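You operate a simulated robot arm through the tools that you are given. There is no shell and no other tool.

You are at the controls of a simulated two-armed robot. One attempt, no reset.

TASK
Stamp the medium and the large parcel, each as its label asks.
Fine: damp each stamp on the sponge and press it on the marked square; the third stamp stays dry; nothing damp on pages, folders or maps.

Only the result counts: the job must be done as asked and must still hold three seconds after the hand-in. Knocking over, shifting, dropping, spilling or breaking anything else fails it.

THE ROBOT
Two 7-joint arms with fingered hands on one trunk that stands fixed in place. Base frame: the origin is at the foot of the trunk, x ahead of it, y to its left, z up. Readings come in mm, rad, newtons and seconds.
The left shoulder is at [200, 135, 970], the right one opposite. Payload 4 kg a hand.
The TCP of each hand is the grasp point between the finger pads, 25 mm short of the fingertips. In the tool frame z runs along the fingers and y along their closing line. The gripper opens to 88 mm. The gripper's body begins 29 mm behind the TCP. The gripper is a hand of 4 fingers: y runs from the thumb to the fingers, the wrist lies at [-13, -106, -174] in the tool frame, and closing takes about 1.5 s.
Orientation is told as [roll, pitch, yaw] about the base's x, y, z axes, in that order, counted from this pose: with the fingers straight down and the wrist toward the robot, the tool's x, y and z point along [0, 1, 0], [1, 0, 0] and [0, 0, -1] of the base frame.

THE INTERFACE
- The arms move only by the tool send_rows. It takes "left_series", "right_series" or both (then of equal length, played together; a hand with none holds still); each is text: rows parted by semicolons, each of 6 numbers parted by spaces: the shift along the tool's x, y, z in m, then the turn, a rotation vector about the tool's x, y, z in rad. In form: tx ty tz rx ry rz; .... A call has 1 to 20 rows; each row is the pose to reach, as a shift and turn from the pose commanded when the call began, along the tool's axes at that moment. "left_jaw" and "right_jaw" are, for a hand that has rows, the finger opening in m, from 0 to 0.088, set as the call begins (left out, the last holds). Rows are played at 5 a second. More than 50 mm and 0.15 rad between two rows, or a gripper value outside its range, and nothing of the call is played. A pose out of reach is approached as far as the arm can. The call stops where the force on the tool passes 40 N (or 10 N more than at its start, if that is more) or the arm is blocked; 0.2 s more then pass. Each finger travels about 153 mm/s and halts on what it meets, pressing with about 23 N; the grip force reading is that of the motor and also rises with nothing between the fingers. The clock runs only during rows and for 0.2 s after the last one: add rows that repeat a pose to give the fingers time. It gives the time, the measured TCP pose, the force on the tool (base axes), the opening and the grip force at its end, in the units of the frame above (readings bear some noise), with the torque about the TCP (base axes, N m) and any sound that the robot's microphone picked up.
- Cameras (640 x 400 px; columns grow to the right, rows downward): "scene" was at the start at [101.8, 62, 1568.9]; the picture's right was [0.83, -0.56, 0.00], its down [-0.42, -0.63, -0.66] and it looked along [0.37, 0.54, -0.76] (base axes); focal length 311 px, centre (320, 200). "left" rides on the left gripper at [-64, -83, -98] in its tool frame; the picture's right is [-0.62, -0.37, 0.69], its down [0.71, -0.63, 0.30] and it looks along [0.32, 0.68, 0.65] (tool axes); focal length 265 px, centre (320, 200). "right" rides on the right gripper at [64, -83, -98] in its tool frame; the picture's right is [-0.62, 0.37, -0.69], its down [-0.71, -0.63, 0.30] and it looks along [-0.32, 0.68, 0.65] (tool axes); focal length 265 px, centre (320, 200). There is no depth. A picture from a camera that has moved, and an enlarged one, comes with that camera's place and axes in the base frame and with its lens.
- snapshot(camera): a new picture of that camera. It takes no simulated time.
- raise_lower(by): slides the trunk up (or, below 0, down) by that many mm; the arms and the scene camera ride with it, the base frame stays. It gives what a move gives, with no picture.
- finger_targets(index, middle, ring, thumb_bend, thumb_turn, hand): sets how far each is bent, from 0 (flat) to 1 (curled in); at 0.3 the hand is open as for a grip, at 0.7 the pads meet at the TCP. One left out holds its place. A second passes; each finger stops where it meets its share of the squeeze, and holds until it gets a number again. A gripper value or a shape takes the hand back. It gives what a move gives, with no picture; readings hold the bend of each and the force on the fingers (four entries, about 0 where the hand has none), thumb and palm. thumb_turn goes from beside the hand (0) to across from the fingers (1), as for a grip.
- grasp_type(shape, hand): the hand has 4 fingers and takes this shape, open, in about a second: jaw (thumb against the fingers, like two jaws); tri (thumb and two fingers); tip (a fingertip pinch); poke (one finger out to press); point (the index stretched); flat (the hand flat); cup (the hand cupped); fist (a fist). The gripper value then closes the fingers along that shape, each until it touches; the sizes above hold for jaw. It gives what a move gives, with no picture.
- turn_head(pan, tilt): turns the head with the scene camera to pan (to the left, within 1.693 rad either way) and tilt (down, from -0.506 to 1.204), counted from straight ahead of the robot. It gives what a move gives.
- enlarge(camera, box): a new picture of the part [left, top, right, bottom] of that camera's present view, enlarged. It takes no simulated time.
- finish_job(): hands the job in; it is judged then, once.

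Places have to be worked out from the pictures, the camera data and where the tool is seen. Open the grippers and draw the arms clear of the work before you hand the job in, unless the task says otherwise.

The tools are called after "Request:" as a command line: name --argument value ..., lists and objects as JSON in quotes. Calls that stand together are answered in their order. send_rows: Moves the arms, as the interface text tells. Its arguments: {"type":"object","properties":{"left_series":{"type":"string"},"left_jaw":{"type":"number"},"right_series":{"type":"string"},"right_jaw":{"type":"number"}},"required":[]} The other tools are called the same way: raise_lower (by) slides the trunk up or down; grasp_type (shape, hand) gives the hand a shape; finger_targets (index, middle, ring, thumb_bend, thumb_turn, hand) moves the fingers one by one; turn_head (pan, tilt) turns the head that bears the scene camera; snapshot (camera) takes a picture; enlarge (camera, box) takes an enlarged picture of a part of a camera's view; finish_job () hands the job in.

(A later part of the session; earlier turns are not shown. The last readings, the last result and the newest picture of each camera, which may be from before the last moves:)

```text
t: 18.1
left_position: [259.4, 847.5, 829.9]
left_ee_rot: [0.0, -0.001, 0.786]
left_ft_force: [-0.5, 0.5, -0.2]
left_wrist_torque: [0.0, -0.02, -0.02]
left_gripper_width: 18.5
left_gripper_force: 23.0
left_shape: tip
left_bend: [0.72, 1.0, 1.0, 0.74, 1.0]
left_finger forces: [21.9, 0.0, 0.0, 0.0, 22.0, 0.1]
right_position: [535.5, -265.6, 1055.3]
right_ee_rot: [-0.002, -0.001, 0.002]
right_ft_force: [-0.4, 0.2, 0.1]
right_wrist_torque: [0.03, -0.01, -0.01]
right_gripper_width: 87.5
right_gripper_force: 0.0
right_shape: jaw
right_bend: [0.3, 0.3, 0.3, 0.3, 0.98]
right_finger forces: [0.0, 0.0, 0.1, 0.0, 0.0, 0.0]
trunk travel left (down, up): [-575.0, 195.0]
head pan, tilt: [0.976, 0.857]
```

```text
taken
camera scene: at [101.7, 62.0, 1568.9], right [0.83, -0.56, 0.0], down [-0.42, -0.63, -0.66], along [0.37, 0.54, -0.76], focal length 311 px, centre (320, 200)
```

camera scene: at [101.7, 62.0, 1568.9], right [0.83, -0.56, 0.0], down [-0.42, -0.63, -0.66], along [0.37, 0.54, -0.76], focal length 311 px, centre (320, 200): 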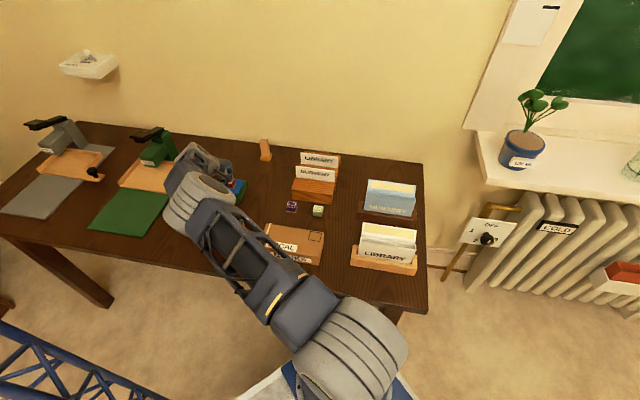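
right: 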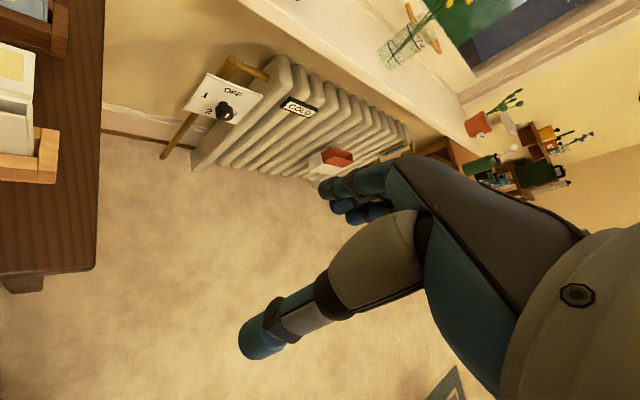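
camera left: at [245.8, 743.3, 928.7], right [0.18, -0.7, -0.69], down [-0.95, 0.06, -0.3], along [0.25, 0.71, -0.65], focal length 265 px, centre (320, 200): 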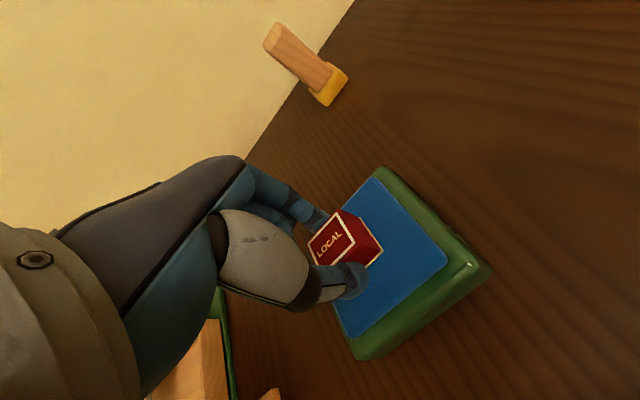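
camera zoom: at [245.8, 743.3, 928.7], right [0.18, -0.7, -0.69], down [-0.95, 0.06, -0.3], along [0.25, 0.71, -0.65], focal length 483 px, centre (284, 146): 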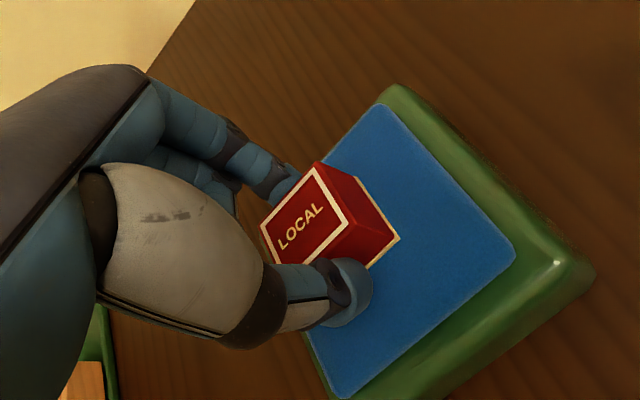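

The stamp is over the middle of the sponge with no contact yet. I'll go down in small steps and watch the force.

Request:
send_rows --left_series "0 0 0.003 0 0 0; 0 0 0.006 0 0 0; 0 0 0.008 0 0 0; 0 0 0.008 0 0 0"

```text
t: 19.1
left_position: [260.2, 847.6, 826.0]
left_ee_rot: [0.003, -0.005, 0.787]
left_ft_force: [-0.9, -3.8, 34.3]
left_wrist_torque: [-0.12, 0.04, -0.03]
left_gripper_width: 21.5
left_gripper_force: 22.8
left_shape: tip
left_bend: [0.73, 1.0, 1.0, 0.74, 1.0]
left_finger forces: [26.0, 0.0, 0.1, 0.0, 29.0, 0.1]
right_position: [535.5, -266.0, 1057.0]
right_ee_rot: [0.0, -0.001, 0.0]
right_ft_force: [-0.6, 0.8, -0.3]
right_wrist_torque: [0.0, -0.01, -0.01]
right_gripper_width: 87.7
right_gripper_force: 0.0
right_shape: jaw
right_bend: [0.3, 0.3, 0.3, 0.3, 0.98]
right_finger forces: [0.0, 0.0, 0.0, 0.1, 0.0, 0.0]
trunk travel left (down, up): [-575.0, 195.0]
head pan, tilt: [0.976, 0.857]
```

Contact came earlier than I estimated, with 34 N on the sponge at TCP z≈826. That is enough to damp the stamp, so I'll lift off and check how it sits in the fingers.

Request:
send_rows --left_series "0 0 -0.004 0 0 0; 0 0 -0.01 0 0 0; 0 0 -0.02 0 0 0; 0 0 -0.03 0 0 0; 0 0 -0.03 0 0 0"

Request:
snapshot --camera "left"

Request:
enlarge --camera "left" --box '[220, 120, 460, 340]'

```text
t: 20.3
left_position: [259.9, 847.3, 851.3]
left_ee_rot: [-0.001, 0.0, 0.784]
left_ft_force: [0.2, 0.7, -0.5]
left_wrist_torque: [0.01, 0.0, -0.02]
left_gripper_width: 20.7
left_gripper_force: 22.9
left_shape: tip
left_bend: [0.73, 1.0, 1.0, 0.74, 1.0]
left_finger forces: [23.1, 0.0, 0.0, 0.1, 23.2, 0.0]
right_position: [536.1, -267.1, 1055.4]
right_ee_rot: [-0.001, -0.001, -0.001]
right_ft_force: [-0.2, 0.0, 0.7]
right_wrist_torque: [0.0, -0.02, 0.01]
right_gripper_width: 87.6
right_gripper_force: 0.1
right_shape: jaw
right_bend: [0.3, 0.3, 0.3, 0.3, 0.98]
right_finger forces: [0.1, 0.0, 0.0, 0.0, 0.0, 0.1]
trunk travel left (down, up): [-575.0, 195.0]
head pan, tilt: [0.976, 0.857]
```

```text
taken
camera left: at [246.5, 743.1, 950.5], right [0.18, -0.7, -0.69], down [-0.95, 0.06, -0.3], along [0.25, 0.71, -0.65], focal length 265 px, centre (320, 200)
```

left: 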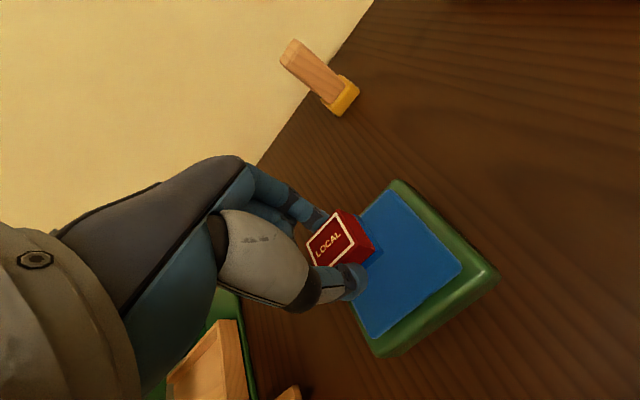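

```text
1.82 times, centred on (340, 230) of left
camera zoom: at [246.5, 743.1, 950.5], right [0.18, -0.7, -0.69], down [-0.95, 0.06, -0.3], along [0.25, 0.71, -0.65], focal length 483 px, centre (284, 146)
```

zoom: 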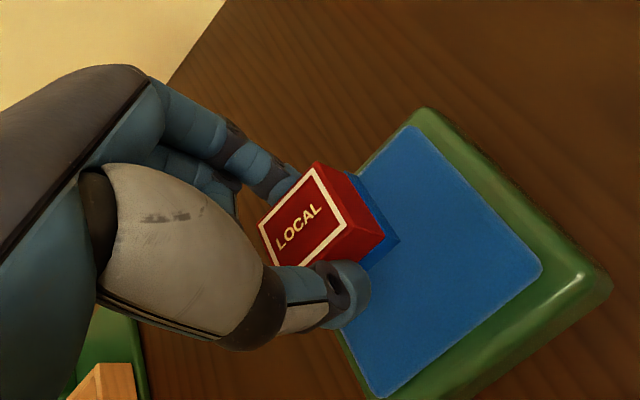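

The stamp's cream base edge seems to have changed colour after the sponge. I'll look closer.

Request:
enlarge --camera "left" --box '[300, 190, 400, 290]'

```text
4.00 times, centred on (350, 240) of left
camera zoom: at [246.5, 743.1, 950.5], right [0.18, -0.7, -0.69], down [-0.95, 0.06, -0.3], along [0.25, 0.71, -0.65], focal length 1062 px, centre (200, 40)
```

zoom: 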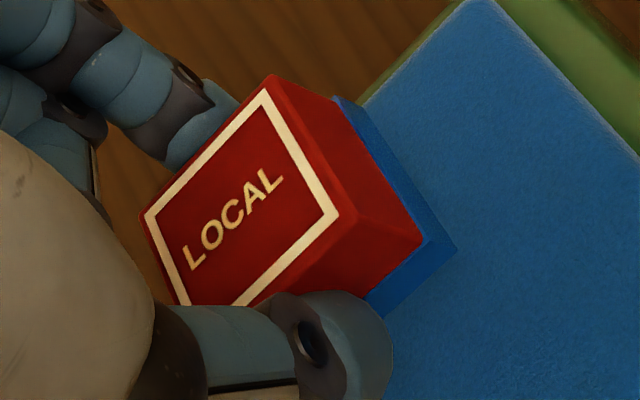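

It appears the base has taken on the sponge's blue, which suggests it is damp. Next I'll carry it at z≈900 to hover above the LOCAL parcel's marked square, near (382,500).

Request:
send_rows --left_series "0 0 -0.025 0 0 0; 0 0 -0.049 0 0 0; -0.0369 -0.0177 -0.049 0 0 0; -0.0737 -0.0353 -0.049 0 0 0; -0.1106 -0.053 -0.049 0 0 0; -0.1474 -0.0707 -0.049 0 0 0; -0.1843 -0.0883 -0.049 0 0 0; -0.2211 -0.106 -0.049 0 0 0; -0.258 -0.1237 -0.049 0 0 0; -0.2948 -0.1413 -0.049 0 0 0; -0.3317 -0.159 -0.049 0 0 0; -0.3317 -0.159 -0.049 0 0 0"

Request:
snapshot --camera "left"

Request:
enlarge --camera "left" --box '[280, 170, 480, 370]'

Request:
snapshot --camera "scene"

```text
t: 22.9
left_position: [382.5, 499.6, 901.5]
left_ee_rot: [-0.001, 0.0, 0.786]
left_ft_force: [-0.3, -0.3, -0.7]
left_wrist_torque: [-0.02, 0.01, 0.02]
left_gripper_width: 20.4
left_gripper_force: 22.8
left_shape: tip
left_bend: [0.73, 1.0, 1.0, 0.74, 1.0]
left_finger forces: [22.2, 0.0, 0.0, 0.0, 22.3, 0.0]
right_position: [536.6, -265.2, 1055.3]
right_ee_rot: [0.0, 0.001, 0.001]
right_ft_force: [-0.6, -0.6, -0.1]
right_wrist_torque: [0.01, 0.01, 0.0]
right_gripper_width: 87.6
right_gripper_force: 0.1
right_shape: jaw
right_bend: [0.3, 0.3, 0.3, 0.3, 0.98]
right_finger forces: [0.1, 0.1, 0.0, 0.0, 0.0, 0.0]
trunk travel left (down, up): [-575.0, 195.0]
head pan, tilt: [0.976, 0.857]
```

```text
taken
camera left: at [368.3, 395.0, 1000.8], right [0.18, -0.7, -0.69], down [-0.95, 0.06, -0.3], along [0.25, 0.71, -0.65], focal length 265 px, centre (320, 200)
```

left: 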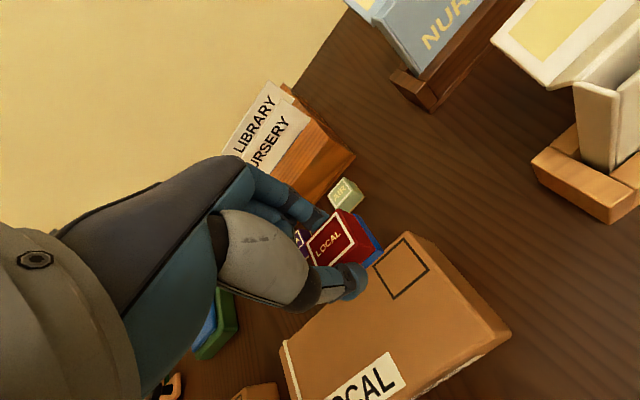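

```text
2.00 times, centred on (380, 270) of left
camera zoom: at [368.3, 395.0, 1000.8], right [0.18, -0.7, -0.69], down [-0.95, 0.06, -0.3], along [0.25, 0.71, -0.65], focal length 531 px, centre (200, 60)
```

zoom: 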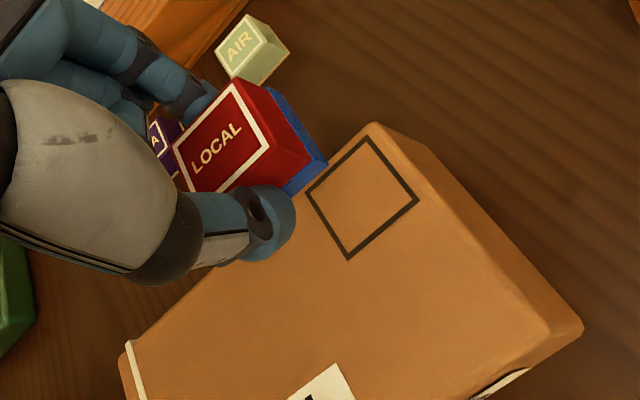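

```text
taken
camera scene: at [101.7, 62.0, 1568.9], right [0.83, -0.56, 0.0], down [-0.42, -0.63, -0.66], along [0.37, 0.54, -0.76], focal length 311 px, centre (320, 200)
```

scene: 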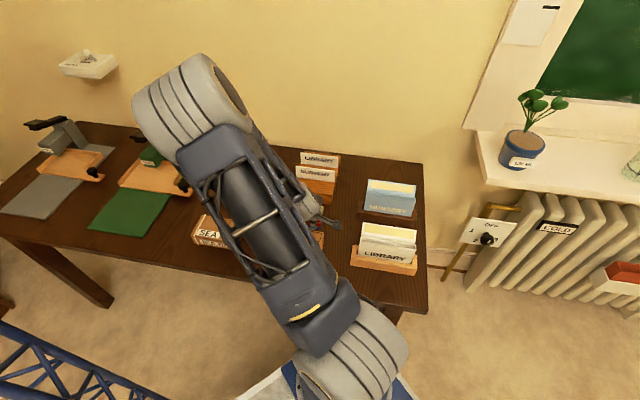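

The base stays blue away from the sponge, so it is damp. The marked square triangulates to about (381,499,812). I'll go down to a few mm above the parcel to check the stamp's alignment with the square.

Request:
send_rows --left_series "0 0 0.015 0 0 0; 0 0 0.03 0 0 0; 0 0 0.042 0 0 0; 0 0 0.042 0 0 0"

Request:
enlarge --camera "left" --box '[270, 170, 430, 330]'

```text
t: 23.9
left_position: [381.5, 499.9, 859.4]
left_ee_rot: [0.0, -0.001, 0.785]
left_ft_force: [-0.4, -1.0, 0.3]
left_wrist_torque: [0.0, 0.03, -0.03]
left_gripper_width: 20.4
left_gripper_force: 22.7
left_shape: tip
left_bend: [0.73, 1.0, 1.0, 0.74, 1.0]
left_finger forces: [22.3, 0.0, 0.1, 0.0, 22.3, 0.0]
right_position: [536.3, -265.4, 1056.1]
right_ee_rot: [-0.001, -0.001, 0.0]
right_ft_force: [0.1, 0.5, 0.0]
right_wrist_torque: [0.02, 0.0, -0.04]
right_gripper_width: 87.6
right_gripper_force: 0.1
right_shape: jaw
right_bend: [0.3, 0.3, 0.3, 0.3, 0.98]
right_finger forces: [0.1, 0.0, 0.0, 0.0, 0.0, 0.0]
trunk travel left (down, up): [-575.0, 195.0]
head pan, tilt: [0.976, 0.857]
```

```text
2.50 times, centred on (350, 250) of left
camera zoom: at [368.6, 396.0, 958.0], right [0.18, -0.7, -0.69], down [-0.95, 0.06, -0.3], along [0.25, 0.71, -0.65], focal length 664 px, centre (245, 75)
```

zoom: 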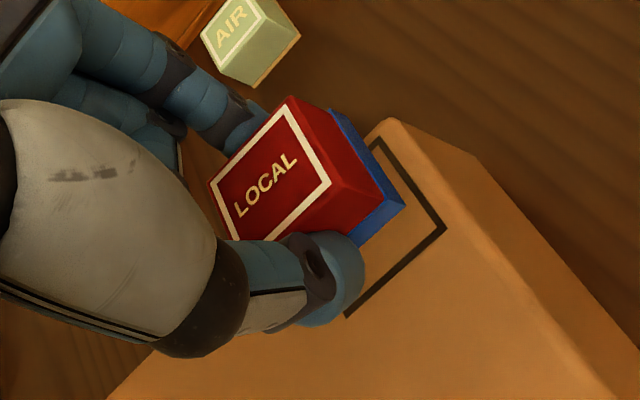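

The stamp sits slightly toward the far and left of the square, and there is still a gap. I'll lower a little more and look again, so parallax matters less.

Request:
send_rows --left_series "0 0 0.003 0 0 0; 0 0 0.006 0 0 0; 0 0 0.006 0 0 0"

Request:
enlarge --camera "left" --box '[300, 180, 400, 280]'

Request:
enlarge --camera "scene" --box '[270, 180, 370, 260]'

```text
t: 24.7
left_position: [381.9, 499.9, 851.8]
left_ee_rot: [0.001, 0.0, 0.784]
left_ft_force: [-0.1, 0.7, 0.6]
left_wrist_torque: [0.0, 0.03, -0.01]
left_gripper_width: 20.2
left_gripper_force: 22.3
left_shape: tip
left_bend: [0.73, 1.0, 1.0, 0.74, 1.0]
left_finger forces: [22.3, 0.1, 0.0, 0.1, 22.3, 0.1]
right_position: [536.9, -266.2, 1055.8]
right_ee_rot: [0.0, -0.001, 0.001]
right_ft_force: [0.1, 0.4, 0.7]
right_wrist_torque: [0.0, -0.01, 0.0]
right_gripper_width: 87.5
right_gripper_force: 0.0
right_shape: jaw
right_bend: [0.3, 0.3, 0.3, 0.3, 0.98]
right_finger forces: [0.0, 0.0, 0.0, 0.0, 0.1, 0.1]
trunk travel left (down, up): [-575.0, 195.0]
head pan, tilt: [0.976, 0.857]
```

```text
4.00 times, centred on (350, 230) of left
camera zoom: at [368.5, 396.3, 951.9], right [0.18, -0.7, -0.69], down [-0.95, 0.06, -0.3], along [0.25, 0.71, -0.65], focal length 1062 px, centre (200, 80)
```

zoom: 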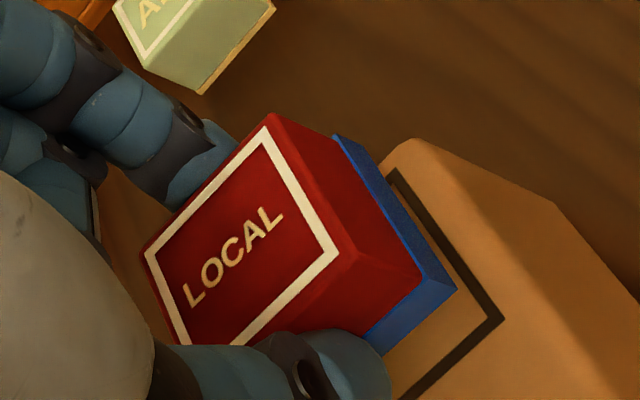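

```text
5.00 times, centred on (320, 220) of scene
camera zoom: at [101.8, 62.0, 1568.9], right [0.83, -0.56, 0.0], down [-0.42, -0.63, -0.66], along [0.37, 0.54, -0.76], focal length 1553 px, centre (320, 100)
```

zoom: 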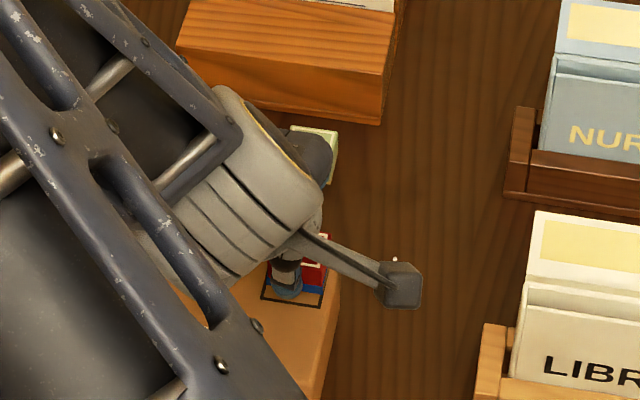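

The damp base is clear of the parcel by several mm. By projection the stamp is about 1.7 mm right of and 1.5 mm beyond the square's centre. I'll correct for that, lower 4 mm more and look again.

Request:
send_rows --left_series "0.0017 -0.0015 0.002 0 0 0; 0.0017 -0.0015 0.004 0 0 0; 0.0017 -0.0015 0.004 0 0 0"

Request:
enlarge --camera "left" --box '[300, 180, 400, 280]'

Request:
enlarge --camera "scene" --box '[290, 200, 340, 240]'

```text
t: 25.5
left_position: [380.3, 499.8, 848.8]
left_ee_rot: [0.001, 0.0, 0.785]
left_ft_force: [-0.6, 0.2, -0.2]
left_wrist_torque: [0.02, 0.01, -0.01]
left_gripper_width: 20.3
left_gripper_force: 23.3
left_shape: tip
left_bend: [0.73, 1.0, 1.0, 0.74, 1.0]
left_finger forces: [22.3, 0.0, 0.1, 0.0, 22.2, 0.1]
right_position: [536.6, -266.4, 1056.5]
right_ee_rot: [0.0, 0.0, -0.001]
right_ft_force: [-0.3, -0.2, -0.2]
right_wrist_torque: [0.01, -0.01, -0.01]
right_gripper_width: 87.6
right_gripper_force: 0.1
right_shape: jaw
right_bend: [0.3, 0.3, 0.3, 0.3, 0.98]
right_finger forces: [0.0, 0.0, 0.0, 0.1, 0.0, 0.0]
trunk travel left (down, up): [-575.0, 195.0]
head pan, tilt: [0.976, 0.857]
```

```text
4.00 times, centred on (350, 230) of left
camera zoom: at [366.2, 396.6, 948.0], right [0.18, -0.7, -0.69], down [-0.95, 0.06, -0.3], along [0.25, 0.71, -0.65], focal length 1062 px, centre (200, 80)
```

zoom: 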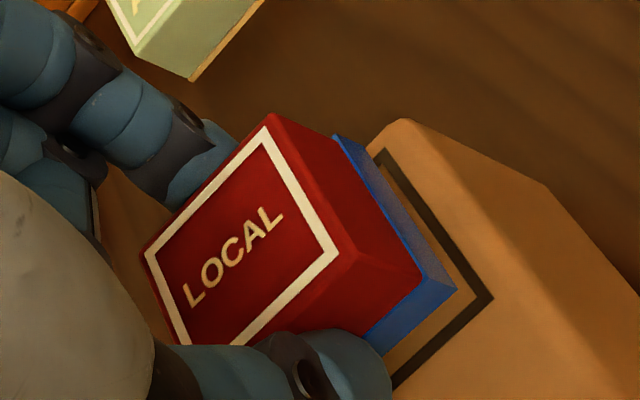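

```text
10.00 times, centred on (315, 220) of scene
camera zoom: at [101.8, 62.0, 1568.9], right [0.83, -0.56, 0.0], down [-0.42, -0.63, -0.66], along [0.37, 0.54, -0.76], focal length 3107 px, centre (370, 0)
```

zoom: 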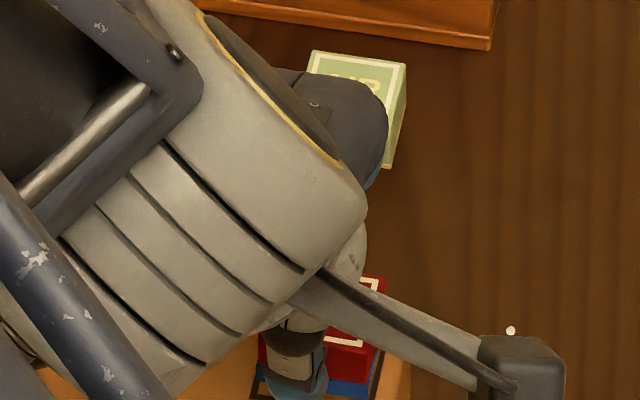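

The alignment now looks consistent, with a remaining gap of roughly 3–6 mm. I'll lower in 1 mm steps toward light contact.

Request:
send_rows --left_series "0 0 0.001 0 0 0; 0 0 0.002 0 0 0; 0 0 0.003 0 0 0; 0 0 0.003 0 0 0"

Request:
enlarge --camera "left" --box '[300, 180, 400, 280]'

```text
t: 26.5
left_position: [380.3, 499.0, 845.9]
left_ee_rot: [0.0, -0.002, 0.785]
left_ft_force: [0.1, 0.2, -0.3]
left_wrist_torque: [0.01, 0.0, -0.01]
left_gripper_width: 20.3
left_gripper_force: 23.2
left_shape: tip
left_bend: [0.73, 1.0, 1.0, 0.74, 1.0]
left_finger forces: [22.3, 0.1, 0.0, 0.0, 22.3, 0.0]
right_position: [536.3, -265.4, 1055.3]
right_ee_rot: [0.002, 0.0, 0.0]
right_ft_force: [0.0, 0.2, 0.6]
right_wrist_torque: [-0.02, 0.0, 0.03]
right_gripper_width: 87.7
right_gripper_force: 0.1
right_shape: jaw
right_bend: [0.3, 0.3, 0.3, 0.3, 0.98]
right_finger forces: [0.0, 0.0, 0.1, 0.1, 0.0, 0.0]
trunk travel left (down, up): [-575.0, 195.0]
head pan, tilt: [0.976, 0.857]
```

```text
4.00 times, centred on (350, 230) of left
camera zoom: at [366.7, 396.4, 945.0], right [0.18, -0.7, -0.69], down [-0.95, 0.06, -0.3], along [0.25, 0.71, -0.65], focal length 1062 px, centre (200, 80)
```

zoom: 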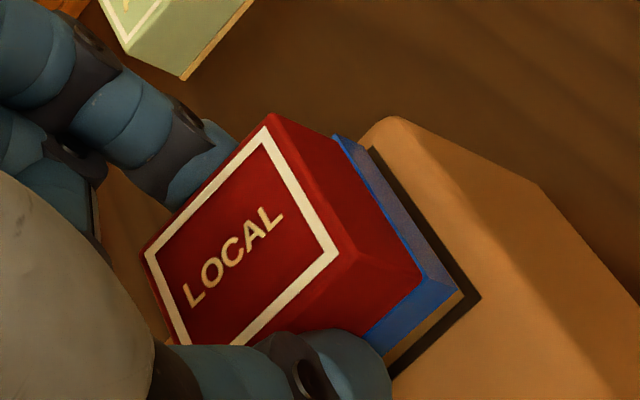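

Still no contact. The picture suggests a further 1 mm to the left, so I'll apply that and continue down in 1 mm steps.

Request:
send_rows --left_series "0.001 0 0 0 0 0; 0.001 0 0.001 0 0 0; 0.001 0 0.002 0 0 0; 0.001 0 0.002 0 0 0"

Request:
enlarge --camera "left" --box '[300, 180, 400, 280]'

```text
t: 27.5
left_position: [379.0, 500.9, 843.7]
left_ee_rot: [0.0, -0.001, 0.784]
left_ft_force: [-0.3, 0.1, 0.4]
left_wrist_torque: [-0.01, 0.01, -0.01]
left_gripper_width: 20.2
left_gripper_force: 22.9
left_shape: tip
left_bend: [0.73, 1.0, 1.0, 0.74, 1.0]
left_finger forces: [22.3, 0.1, 0.1, 0.0, 22.3, 0.0]
right_position: [536.5, -266.1, 1056.7]
right_ee_rot: [-0.001, -0.001, 0.001]
right_ft_force: [0.9, 1.0, 0.3]
right_wrist_torque: [-0.02, -0.01, -0.01]
right_gripper_width: 87.8
right_gripper_force: 0.0
right_shape: jaw
right_bend: [0.3, 0.3, 0.3, 0.3, 0.98]
right_finger forces: [0.0, 0.1, 0.1, 0.0, 0.0, 0.1]
trunk travel left (down, up): [-575.0, 195.0]
head pan, tilt: [0.976, 0.857]
```

```text
4.00 times, centred on (350, 230) of left
camera zoom: at [365.9, 396.9, 943.1], right [0.18, -0.7, -0.69], down [-0.95, 0.06, -0.3], along [0.25, 0.71, -0.65], focal length 1062 px, centre (200, 80)
```

zoom: 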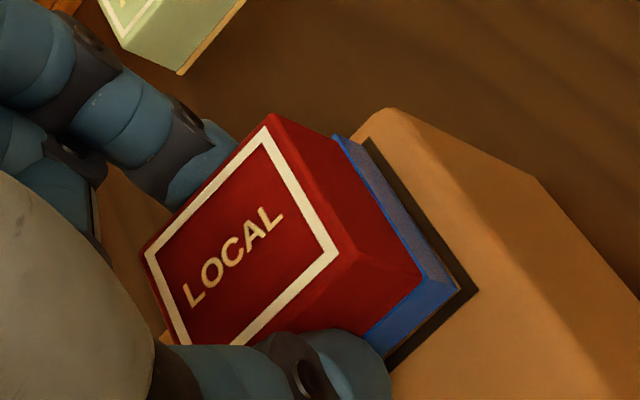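

The alignment looks good, with the square's line framing the stamp's base. I'll keep pressing down in small steps and read the force.

Request:
send_rows --left_series "0 0 0.0005 0 0 0; 0 0 0.001 0 0 0; 0 0 0.0015 0 0 0; 0 0 0.0015 0 0 0"

```text
t: 28.5
left_position: [379.0, 501.4, 842.3]
left_ee_rot: [-0.002, 0.0, 0.784]
left_ft_force: [-0.5, -0.3, -0.5]
left_wrist_torque: [-0.01, 0.0, -0.01]
left_gripper_width: 20.3
left_gripper_force: 23.5
left_shape: tip
left_bend: [0.73, 1.0, 1.0, 0.74, 1.0]
left_finger forces: [22.3, 0.0, 0.0, 0.0, 22.3, 0.0]
right_position: [536.6, -265.1, 1056.4]
right_ee_rot: [0.001, 0.0, 0.0]
right_ft_force: [-0.2, 0.6, 0.2]
right_wrist_torque: [-0.02, -0.02, 0.0]
right_gripper_width: 87.8
right_gripper_force: 0.0
right_shape: jaw
right_bend: [0.3, 0.3, 0.3, 0.3, 0.98]
right_finger forces: [0.1, 0.1, 0.0, 0.1, 0.0, 0.1]
trunk travel left (down, up): [-575.0, 195.0]
head pan, tilt: [0.976, 0.857]
```

There is no contact yet at TCP z≈842.3. I'll take a quick look at alignment and then continue down.

Request:
send_rows --left_series "0 0 0.0005 0 0 0; 0 0 0.001 0 0 0; 0 0 0.001 0 0 0"

Request:
enlarge --camera "left" --box '[300, 180, 400, 280]'

```text
t: 29.3
left_position: [379.7, 500.8, 840.9]
left_ee_rot: [-0.001, 0.0, 0.786]
left_ft_force: [0.2, -0.9, -0.1]
left_wrist_torque: [-0.03, -0.01, -0.01]
left_gripper_width: 20.6
left_gripper_force: 23.0
left_shape: tip
left_bend: [0.73, 1.0, 1.0, 0.74, 1.0]
left_finger forces: [22.3, 0.0, 0.0, 0.1, 22.3, 0.0]
right_position: [535.6, -265.5, 1056.6]
right_ee_rot: [0.0, 0.0, 0.002]
right_ft_force: [0.2, 0.2, 0.0]
right_wrist_torque: [0.01, 0.0, 0.01]
right_gripper_width: 87.9
right_gripper_force: 0.1
right_shape: jaw
right_bend: [0.3, 0.3, 0.3, 0.3, 0.98]
right_finger forces: [0.0, 0.0, 0.0, 0.0, 0.0, 0.1]
trunk travel left (down, up): [-575.0, 195.0]
head pan, tilt: [0.976, 0.857]
```

```text
4.00 times, centred on (350, 230) of left
camera zoom: at [365.7, 397.1, 940.8], right [0.18, -0.7, -0.69], down [-0.95, 0.06, -0.3], along [0.25, 0.71, -0.65], focal length 1062 px, centre (200, 80)
```

zoom: 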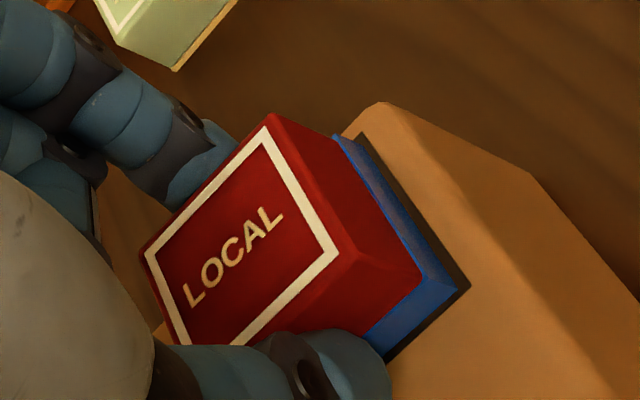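

Very near contact now. I'll zoom in tightly to compare the base's edges with the square's lines.

Request:
enlarge --camera "left" --box '[330, 200, 380, 275]'

```text
5.33 times, centred on (355, 238) of left
camera zoom: at [365.7, 397.1, 940.8], right [0.18, -0.7, -0.69], down [-0.95, 0.06, -0.3], along [0.25, 0.71, -0.65], focal length 1416 px, centre (133, 0)
```

zoom: 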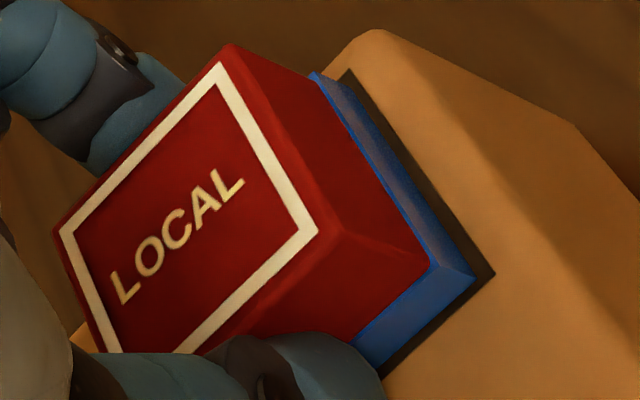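

The stamp's base sits inside the square to within about 1 mm. I'll continue straight down to make contact and press.

Request:
send_rows --left_series "-0.0004 0 0.0005 0 0 0; -0.0004 0 0.001 0 0 0; -0.0004 0 0.0015 0 0 0; -0.0004 0 0.0015 0 0 0"

```text
t: 30.3
left_position: [379.7, 501.4, 840.4]
left_ee_rot: [0.001, 0.002, 0.785]
left_ft_force: [0.5, -1.2, 4.7]
left_wrist_torque: [-0.03, -0.06, 0.03]
left_gripper_width: 20.4
left_gripper_force: 23.0
left_shape: tip
left_bend: [0.73, 1.0, 1.0, 0.74, 1.0]
left_finger forces: [22.6, 0.1, 0.1, 0.1, 23.2, 0.0]
right_position: [535.2, -265.3, 1055.5]
right_ee_rot: [0.002, 0.0, -0.001]
right_ft_force: [0.9, 0.1, 0.6]
right_wrist_torque: [0.01, -0.02, -0.01]
right_gripper_width: 87.7
right_gripper_force: 0.1
right_shape: jaw
right_bend: [0.3, 0.3, 0.3, 0.3, 0.98]
right_finger forces: [0.0, 0.0, 0.0, 0.0, 0.1, 0.1]
trunk travel left (down, up): [-575.0, 195.0]
head pan, tilt: [0.976, 0.857]
```

Contact has started at 4.7 N. I'll press on by another 2 mm of command to reach a firm force, and hold briefly.

Request:
send_rows --left_series "0 0 0.0007 0 0 0; 0 0 0.0014 0 0 0; 0 0 0.0018 0 0 0; 0 0 0.0018 0 0 0; 0 0 0.0018 0 0 0; 0 0 0.0018 0 0 0"

Request:
enlarge --camera "left" --box '[330, 200, 380, 275]'

```text
t: 31.7
left_position: [378.1, 500.6, 838.2]
left_ee_rot: [0.002, -0.002, 0.785]
left_ft_force: [1.3, -0.5, 19.6]
left_wrist_torque: [0.04, -0.06, 0.01]
left_gripper_width: 21.0
left_gripper_force: 22.9
left_shape: tip
left_bend: [0.73, 1.0, 1.0, 0.74, 1.0]
left_finger forces: [25.2, 0.1, 0.1, 0.0, 24.7, 0.1]
right_position: [535.7, -266.1, 1056.7]
right_ee_rot: [-0.001, 0.0, 0.0]
right_ft_force: [0.3, 0.1, -0.3]
right_wrist_torque: [-0.01, -0.01, -0.02]
right_gripper_width: 87.9
right_gripper_force: 0.1
right_shape: jaw
right_bend: [0.3, 0.3, 0.3, 0.3, 0.98]
right_finger forces: [0.1, 0.0, 0.2, 0.1, 0.1, 0.1]
trunk travel left (down, up): [-575.0, 195.0]
head pan, tilt: [0.976, 0.857]
```

```text
5.33 times, centred on (355, 238) of left
camera zoom: at [365.4, 396.6, 937.6], right [0.18, -0.7, -0.69], down [-0.95, 0.06, -0.3], along [0.25, 0.71, -0.65], focal length 1416 px, centre (133, 0)
```

zoom: 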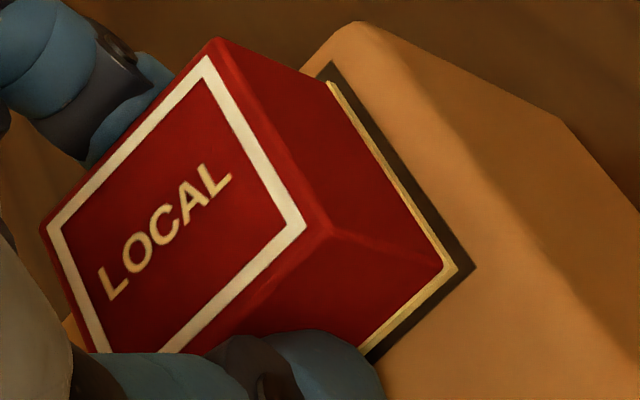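

The blue band vanished under 19.6 N and the cream base is back, framed evenly by the square's line, so the stamp looks set. I'll ease the pressure, then open the fingers slowly.

Request:
send_rows --left_series "0 0 -0.001 0 0 0; 0 0 -0.0018 0 0 0; 0 0 -0.0018 0 0 0"

Request:
send_rows --left_series "0 0 0 0 0 0; 0 0 0 0 0 0; 0 0 0 0 0 0; 0 0 0 0 0 0; 0 0 0 0 0 0; 0 0 0 0 0 0; 0 0 0 0 0 0; 0 0 0 0 0 0" --left_jaw 0.06

Request:
enlarge --camera "left" --box '[270, 170, 430, 330]'

```text
t: 32.5
left_position: [378.9, 500.1, 839.1]
left_ee_rot: [0.001, 0.001, 0.786]
left_ft_force: [2.1, 1.0, 7.5]
left_wrist_torque: [0.04, -0.07, -0.04]
left_gripper_width: 20.7
left_gripper_force: 23.1
left_shape: tip
left_bend: [0.73, 1.0, 1.0, 0.74, 1.0]
left_finger forces: [24.7, 0.1, 0.0, 0.1, 23.3, 0.1]
right_position: [535.9, -265.0, 1055.5]
right_ee_rot: [0.0, -0.001, 0.0]
right_ft_force: [-0.3, 0.2, 0.3]
right_wrist_torque: [0.01, 0.01, 0.02]
right_gripper_width: 87.6
right_gripper_force: 0.1
right_shape: jaw
right_bend: [0.3, 0.3, 0.3, 0.3, 0.98]
right_finger forces: [0.1, 0.1, 0.0, 0.1, 0.0, 0.0]
trunk travel left (down, up): [-575.0, 195.0]
head pan, tilt: [0.976, 0.857]
```

```text
t: 34.3
left_position: [379.9, 500.8, 839.8]
left_ee_rot: [-0.001, 0.001, 0.784]
left_ft_force: [0.0, 0.1, 0.6]
left_wrist_torque: [0.01, 0.03, 0.01]
left_gripper_width: 59.8
left_gripper_force: 0.1
left_shape: tip
left_bend: [0.29, 0.98, 0.99, 0.6, 1.0]
left_finger forces: [0.1, 0.0, 0.0, 0.0, 0.1, 0.1]
right_position: [537.2, -265.7, 1055.0]
right_ee_rot: [0.0, 0.001, -0.001]
right_ft_force: [-0.3, 0.7, -0.4]
right_wrist_torque: [0.01, -0.01, -0.04]
right_gripper_width: 87.5
right_gripper_force: 0.0
right_shape: jaw
right_bend: [0.3, 0.3, 0.3, 0.3, 0.98]
right_finger forces: [0.0, 0.0, 0.1, 0.0, 0.0, 0.1]
trunk travel left (down, up): [-575.0, 195.0]
head pan, tilt: [0.976, 0.857]
```

```text
2.50 times, centred on (350, 250) of left
camera zoom: at [365.6, 396.8, 939.1], right [0.18, -0.7, -0.69], down [-0.95, 0.06, -0.3], along [0.25, 0.71, -0.65], focal length 664 px, centre (245, 75)
```

zoom: 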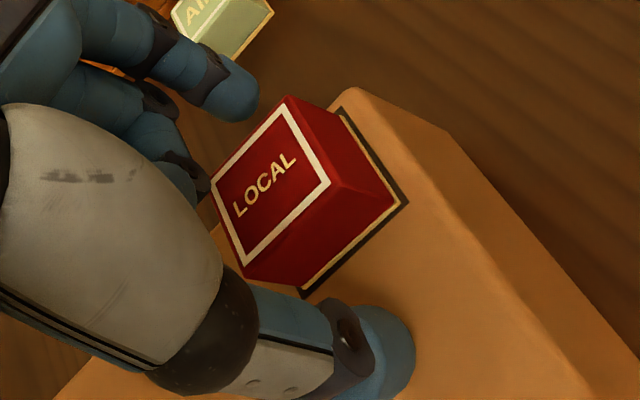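

The LOCAL stamp sits squarely on the mark and the fingers are clear of it. I'll rise straight up and check.

Request:
send_rows --left_series "0 0 -0.01 0 0 0; 0 0 -0.03 0 0 0; 0 0 -0.06 0 0 0; 0 0 -0.09 0 0 0; 0 0 -0.12 0 0 0; 0 0 -0.12 0 0 0"

Request:
snapshot --camera "left"

Request:
enlarge --camera "left" --box '[330, 150, 530, 310]'

```text
t: 35.7
left_position: [379.6, 499.9, 960.7]
left_ee_rot: [0.001, 0.002, 0.785]
left_ft_force: [-0.1, 0.1, -0.4]
left_wrist_torque: [-0.03, -0.01, 0.0]
left_gripper_width: 59.7
left_gripper_force: 0.1
left_shape: tip
left_bend: [0.29, 0.98, 0.99, 0.6, 1.0]
left_finger forces: [0.1, 0.0, 0.0, 0.0, 0.0, 0.0]
right_position: [536.2, -264.7, 1056.1]
right_ee_rot: [-0.001, 0.002, 0.0]
right_ft_force: [-0.7, 0.9, -0.7]
right_wrist_torque: [0.0, 0.0, 0.0]
right_gripper_width: 87.7
right_gripper_force: 0.0
right_shape: jaw
right_bend: [0.3, 0.3, 0.3, 0.3, 0.98]
right_finger forces: [0.0, 0.0, 0.0, 0.2, 0.0, 0.1]
trunk travel left (down, up): [-575.0, 195.0]
head pan, tilt: [0.976, 0.857]
```

```text
taken
camera left: at [365.3, 397.4, 1059.4], right [0.18, -0.7, -0.69], down [-0.95, 0.06, -0.3], along [0.25, 0.71, -0.65], focal length 265 px, centre (320, 200)
```

left: 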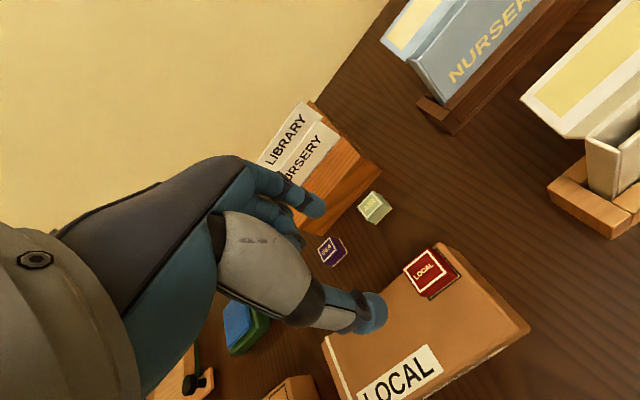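

```text
2.50 times, centred on (430, 230) of left
camera zoom: at [365.3, 397.4, 1059.4], right [0.18, -0.7, -0.69], down [-0.95, 0.06, -0.3], along [0.25, 0.71, -0.65], focal length 664 px, centre (45, 125)
```

zoom: 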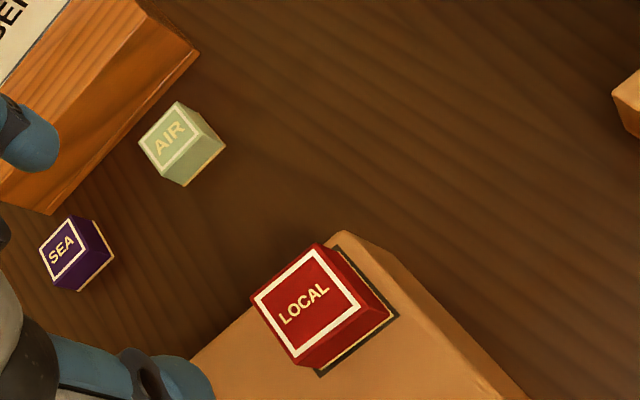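

LOCAL is done. For SEA, the card block stands only about 28 mm behind the stamp, so I'd rather close along the desk's length (yaw 135°). I'll move over the SEA stamp at a safe height and turn the hand there to test that pose.

Request:
send_rows --left_series "0.0088 0.0109 0 0 0 -0.131; 0.0175 0.0217 0 0 0 -0.262; 0.0263 0.0326 0 0 0 -0.393; 0.035 0.0434 0 0 0 -0.524; 0.0438 0.0543 0 0 0 -0.654; 0.0526 0.0652 0 0 0 -0.785; 0.0613 0.076 0 0 0 -0.916; 0.0701 0.0869 0 0 0 -1.047; 0.0788 0.0977 0 0 0 -1.178; 0.0876 0.1086 0 0 0 -1.309; 0.0963 0.1194 0 0 0 -1.44; 0.1051 0.1303 0 0 0 -1.571; 0.1051 0.1303 0 0 0 -1.571" --left_jaw 0.05

Request:
snapshot --camera "left"

Request:
snapshot --camera "scene"

```text
t: 38.5
left_position: [397.5, 666.0, 960.2]
left_ee_rot: [-0.002, 0.001, 2.358]
left_ft_force: [-0.3, 0.2, 0.5]
left_wrist_torque: [0.01, -0.06, -0.02]
left_gripper_width: 50.6
left_gripper_force: 0.0
left_shape: tip
left_bend: [0.31, 0.98, 0.99, 0.66, 1.0]
left_finger forces: [0.1, 0.1, 0.0, 0.0, 0.1, 0.0]
right_position: [535.5, -265.9, 1055.6]
right_ee_rot: [0.0, 0.0, 0.0]
right_ft_force: [-0.4, 0.6, 0.7]
right_wrist_torque: [0.01, 0.02, 0.01]
right_gripper_width: 87.5
right_gripper_force: 0.0
right_shape: jaw
right_bend: [0.3, 0.3, 0.3, 0.3, 0.98]
right_finger forces: [0.0, 0.0, 0.0, 0.0, 0.1, 0.0]
trunk travel left (down, up): [-575.0, 195.0]
head pan, tilt: [0.976, 0.857]
```

```text
taken
camera left: at [502.4, 653.9, 1059.1], right [0.7, 0.18, -0.69], down [-0.06, -0.95, -0.3], along [-0.71, 0.25, -0.65], focal length 265 px, centre (320, 200)
```

left: 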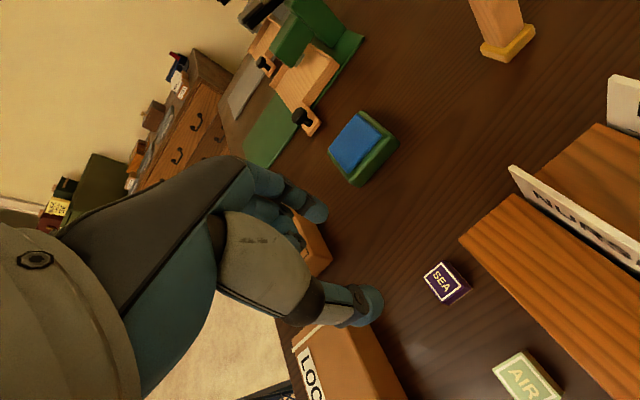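

```text
taken
camera scene: at [101.7, 61.9, 1568.9], right [0.83, -0.56, 0.0], down [-0.42, -0.63, -0.66], along [0.37, 0.54, -0.76], focal length 311 px, centre (320, 200)
```

scene: 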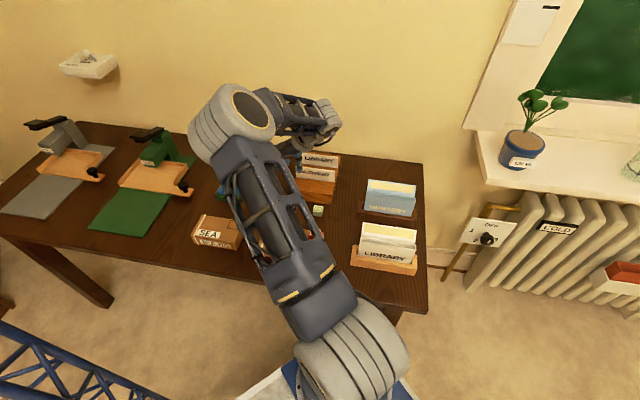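

Yaw 135° is reachable and the hand is clear of the cards. I'll enlarge to fix the SEA stamp's position from this view.

Request:
enlarge --camera "left" --box '[380, 220, 540, 350]'

Request:
enlarge --camera "left" --box '[440, 60, 640, 400]'

Request:
enlarge --camera "scene" --box '[260, 80, 400, 220]'

```text
3.08 times, centred on (460, 285) of left
camera zoom: at [502.4, 653.9, 1059.1], right [0.7, 0.18, -0.69], down [-0.06, -0.95, -0.3], along [-0.71, 0.25, -0.65], focal length 817 px, centre (-111, -62)
```

zoom: 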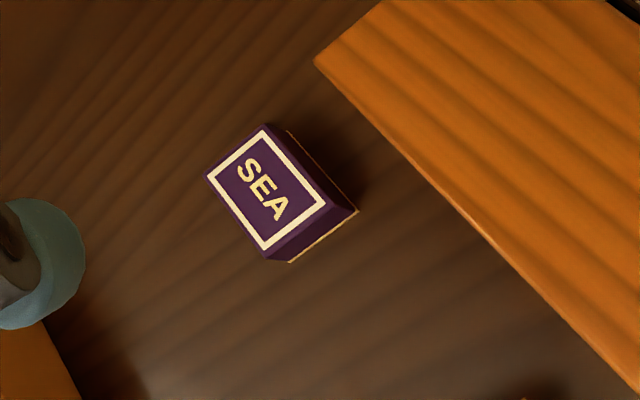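

```text
1.18 times, centred on (540, 230) of left
camera zoom: at [502.4, 653.9, 1059.1], right [0.7, 0.18, -0.69], down [-0.06, -0.95, -0.3], along [-0.71, 0.25, -0.65], focal length 312 px, centre (61, 165)
```

zoom: 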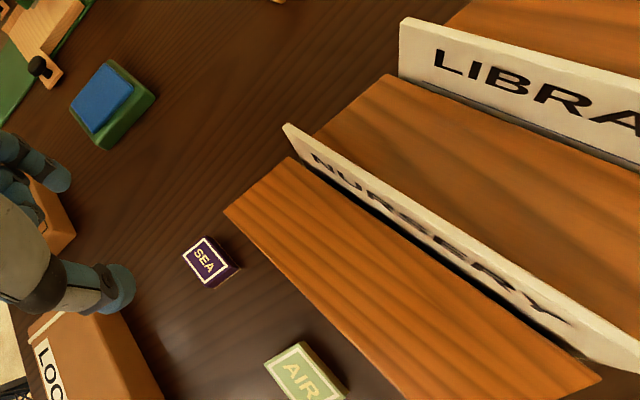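

```text
2.86 times, centred on (330, 150) of scene
camera zoom: at [101.7, 61.9, 1568.9], right [0.83, -0.56, 0.0], down [-0.42, -0.63, -0.66], along [0.37, 0.54, -0.76], focal length 888 px, centre (291, 343)
```

zoom: 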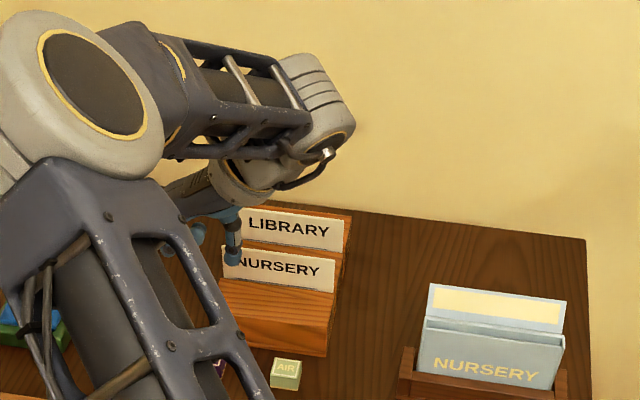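

The stamps prove slightly rectangular (about 31×27.5 mm), so I'll keep the same orientation from pick to place. SEA's centre is at (396.1,665.2). I'll shift 1.6 mm and go down to TCP z≈806 for a check.

Request:
send_rows --left_series "0.0016 0.0004 0.03 0 0 0; 0.0016 0.0004 0.065 0 0 0; 0.0016 0.0004 0.1 0 0 0; 0.0016 0.0004 0.13 0 0 0; 0.0016 0.0004 0.148 0 0 0; 0.0016 0.0004 0.154 0 0 0; 0.0016 0.0004 0.154 0 0 0"

Request:
snapshot --camera "left"

Request:
enlarge --camera "left" --box '[220, 120, 460, 340]'

Request:
enlarge --camera "scene" --box '[240, 100, 380, 240]'

```text
t: 40.1
left_position: [396.8, 666.2, 805.5]
left_ee_rot: [0.001, -0.001, 2.357]
left_ft_force: [-0.4, -0.2, 0.2]
left_wrist_torque: [0.01, 0.0, -0.02]
left_gripper_width: 50.4
left_gripper_force: 0.1
left_shape: tip
left_bend: [0.31, 0.98, 0.99, 0.66, 1.0]
left_finger forces: [0.0, 0.0, 0.0, 0.1, 0.0, 0.1]
right_position: [535.1, -265.5, 1056.3]
right_ee_rot: [0.0, 0.001, 0.0]
right_ft_force: [0.7, 1.4, -0.6]
right_wrist_torque: [0.03, 0.01, -0.02]
right_gripper_width: 87.5
right_gripper_force: 0.2
right_shape: jaw
right_bend: [0.3, 0.3, 0.3, 0.3, 0.98]
right_finger forces: [0.0, 0.0, 0.0, 0.0, 0.0, 0.1]
trunk travel left (down, up): [-575.0, 195.0]
head pan, tilt: [0.976, 0.857]
```

```text
taken
camera left: at [500.3, 653.5, 904.9], right [0.7, 0.18, -0.69], down [-0.06, -0.95, -0.3], along [-0.71, 0.25, -0.65], focal length 265 px, centre (320, 200)
```

left: 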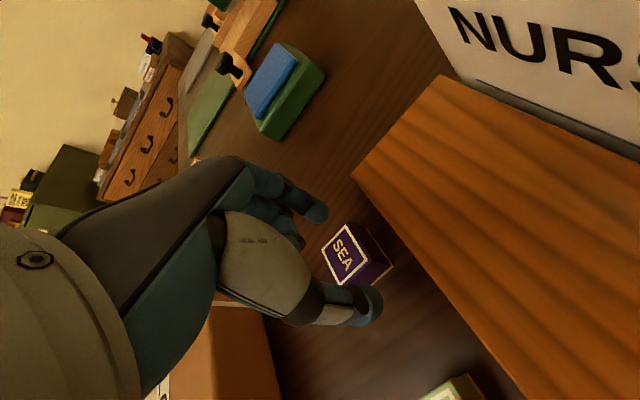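

```text
1.82 times, centred on (340, 230) of left
camera zoom: at [500.3, 653.5, 904.9], right [0.7, 0.18, -0.69], down [-0.06, -0.95, -0.3], along [-0.71, 0.25, -0.65], focal length 483 px, centre (284, 146)
```

zoom: 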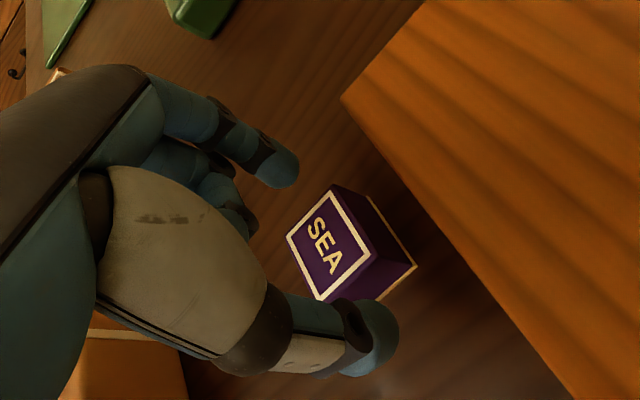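

```text
2.86 times, centred on (310, 170) of scene
camera zoom: at [101.8, 62.0, 1568.9], right [0.83, -0.56, 0.0], down [-0.42, -0.63, -0.66], along [0.37, 0.54, -0.76], focal length 888 px, centre (349, 286)
```

zoom: 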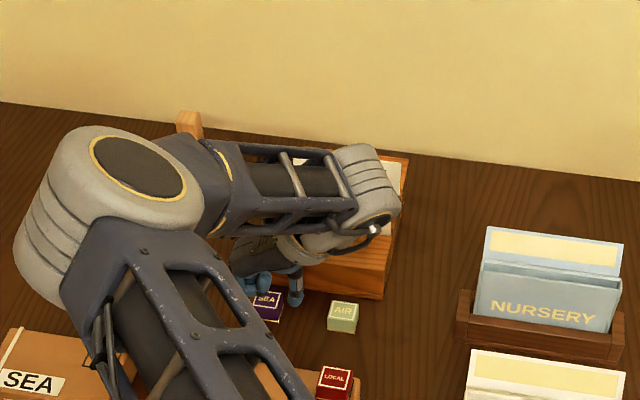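

The fingers straddle the SEA stamp and nothing is touching. I'll go down the last 14 mm to TCP z≈791.5.

Request:
send_rows --left_series "0 0 0.005 0 0 0; 0 0 0.01 0 0 0; 0 0 0.0142 0 0 0; 0 0 0.0142 0 0 0"

Request:
enlarge --camera "left" --box '[220, 120, 460, 340]'

```text
t: 41.1
left_position: [395.8, 666.9, 792.1]
left_ee_rot: [0.0, -0.001, 2.356]
left_ft_force: [0.9, 0.3, 0.2]
left_wrist_torque: [0.01, 0.0, -0.02]
left_gripper_width: 50.1
left_gripper_force: 0.1
left_shape: tip
left_bend: [0.31, 0.98, 0.99, 0.66, 1.0]
left_finger forces: [0.0, 0.1, 0.0, 0.1, 0.0, 0.0]
right_position: [536.4, -265.7, 1056.3]
right_ee_rot: [0.001, -0.002, 0.002]
right_ft_force: [0.7, -1.2, 0.0]
right_wrist_torque: [0.03, 0.0, -0.04]
right_gripper_width: 87.8
right_gripper_force: 0.0
right_shape: jaw
right_bend: [0.3, 0.3, 0.3, 0.3, 0.98]
right_finger forces: [0.1, 0.1, 0.0, 0.0, 0.0, 0.0]
trunk travel left (down, up): [-575.0, 195.0]
head pan, tilt: [0.976, 0.857]
```

```text
1.82 times, centred on (340, 230) of left
camera zoom: at [499.9, 653.2, 891.2], right [0.7, 0.18, -0.69], down [-0.06, -0.95, -0.3], along [-0.71, 0.25, -0.65], focal length 483 px, centre (284, 146)
```

zoom: 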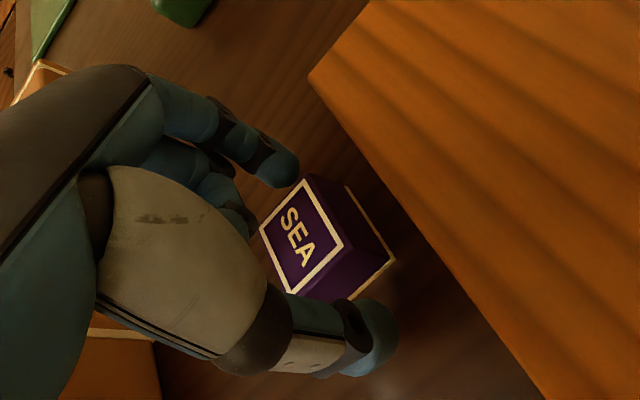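

The stamp lies between the fingertips, in the same relation as the LOCAL stamp did. I'll close the pinch.

Request:
send_rows --left_series "0 0 0 0 0 0; 0 0 0 0 0 0; 0 0 0 0 0 0; 0 0 0 0 0 0; 0 0 0 0 0 0; 0 0 0 0 0 0; 0 0 0 0 0 0; 0 0 0 0 0 0; 0 0 0 0 0 0; 0 0 0 0 0 0" --left_jaw 0.01

Request:
enlarge --camera "left" --box '[220, 120, 460, 340]'

```text
t: 43.3
left_position: [395.9, 665.6, 792.6]
left_ee_rot: [0.001, -0.001, 2.357]
left_ft_force: [0.5, -0.3, -0.1]
left_wrist_torque: [0.02, -0.01, 0.03]
left_gripper_width: 24.8
left_gripper_force: 23.0
left_shape: tip
left_bend: [0.73, 1.0, 1.0, 0.74, 1.0]
left_finger forces: [20.9, 0.0, 0.1, 0.0, 21.1, 0.0]
right_position: [535.5, -264.9, 1056.0]
right_ee_rot: [-0.001, 0.001, -0.002]
right_ft_force: [-0.7, -1.2, 0.7]
right_wrist_torque: [0.0, 0.0, 0.01]
right_gripper_width: 87.7
right_gripper_force: 0.1
right_shape: jaw
right_bend: [0.3, 0.3, 0.3, 0.3, 0.98]
right_finger forces: [0.0, 0.0, 0.0, 0.0, 0.0, 0.0]
trunk travel left (down, up): [-575.0, 195.0]
head pan, tilt: [0.976, 0.857]
```

```text
1.82 times, centred on (340, 230) of left
camera zoom: at [499.9, 653.2, 891.3], right [0.7, 0.18, -0.69], down [-0.06, -0.95, -0.3], along [-0.71, 0.25, -0.65], focal length 483 px, centre (284, 146)
```

zoom: 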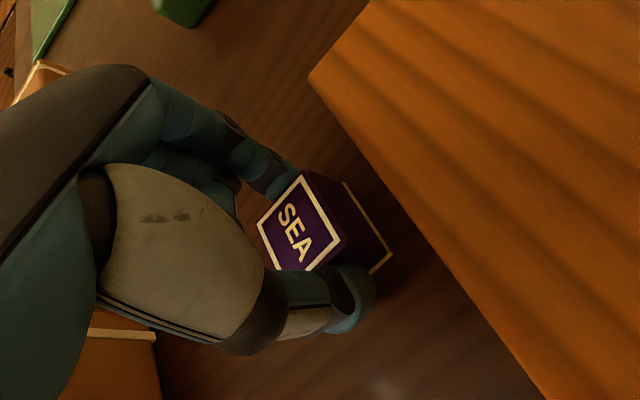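

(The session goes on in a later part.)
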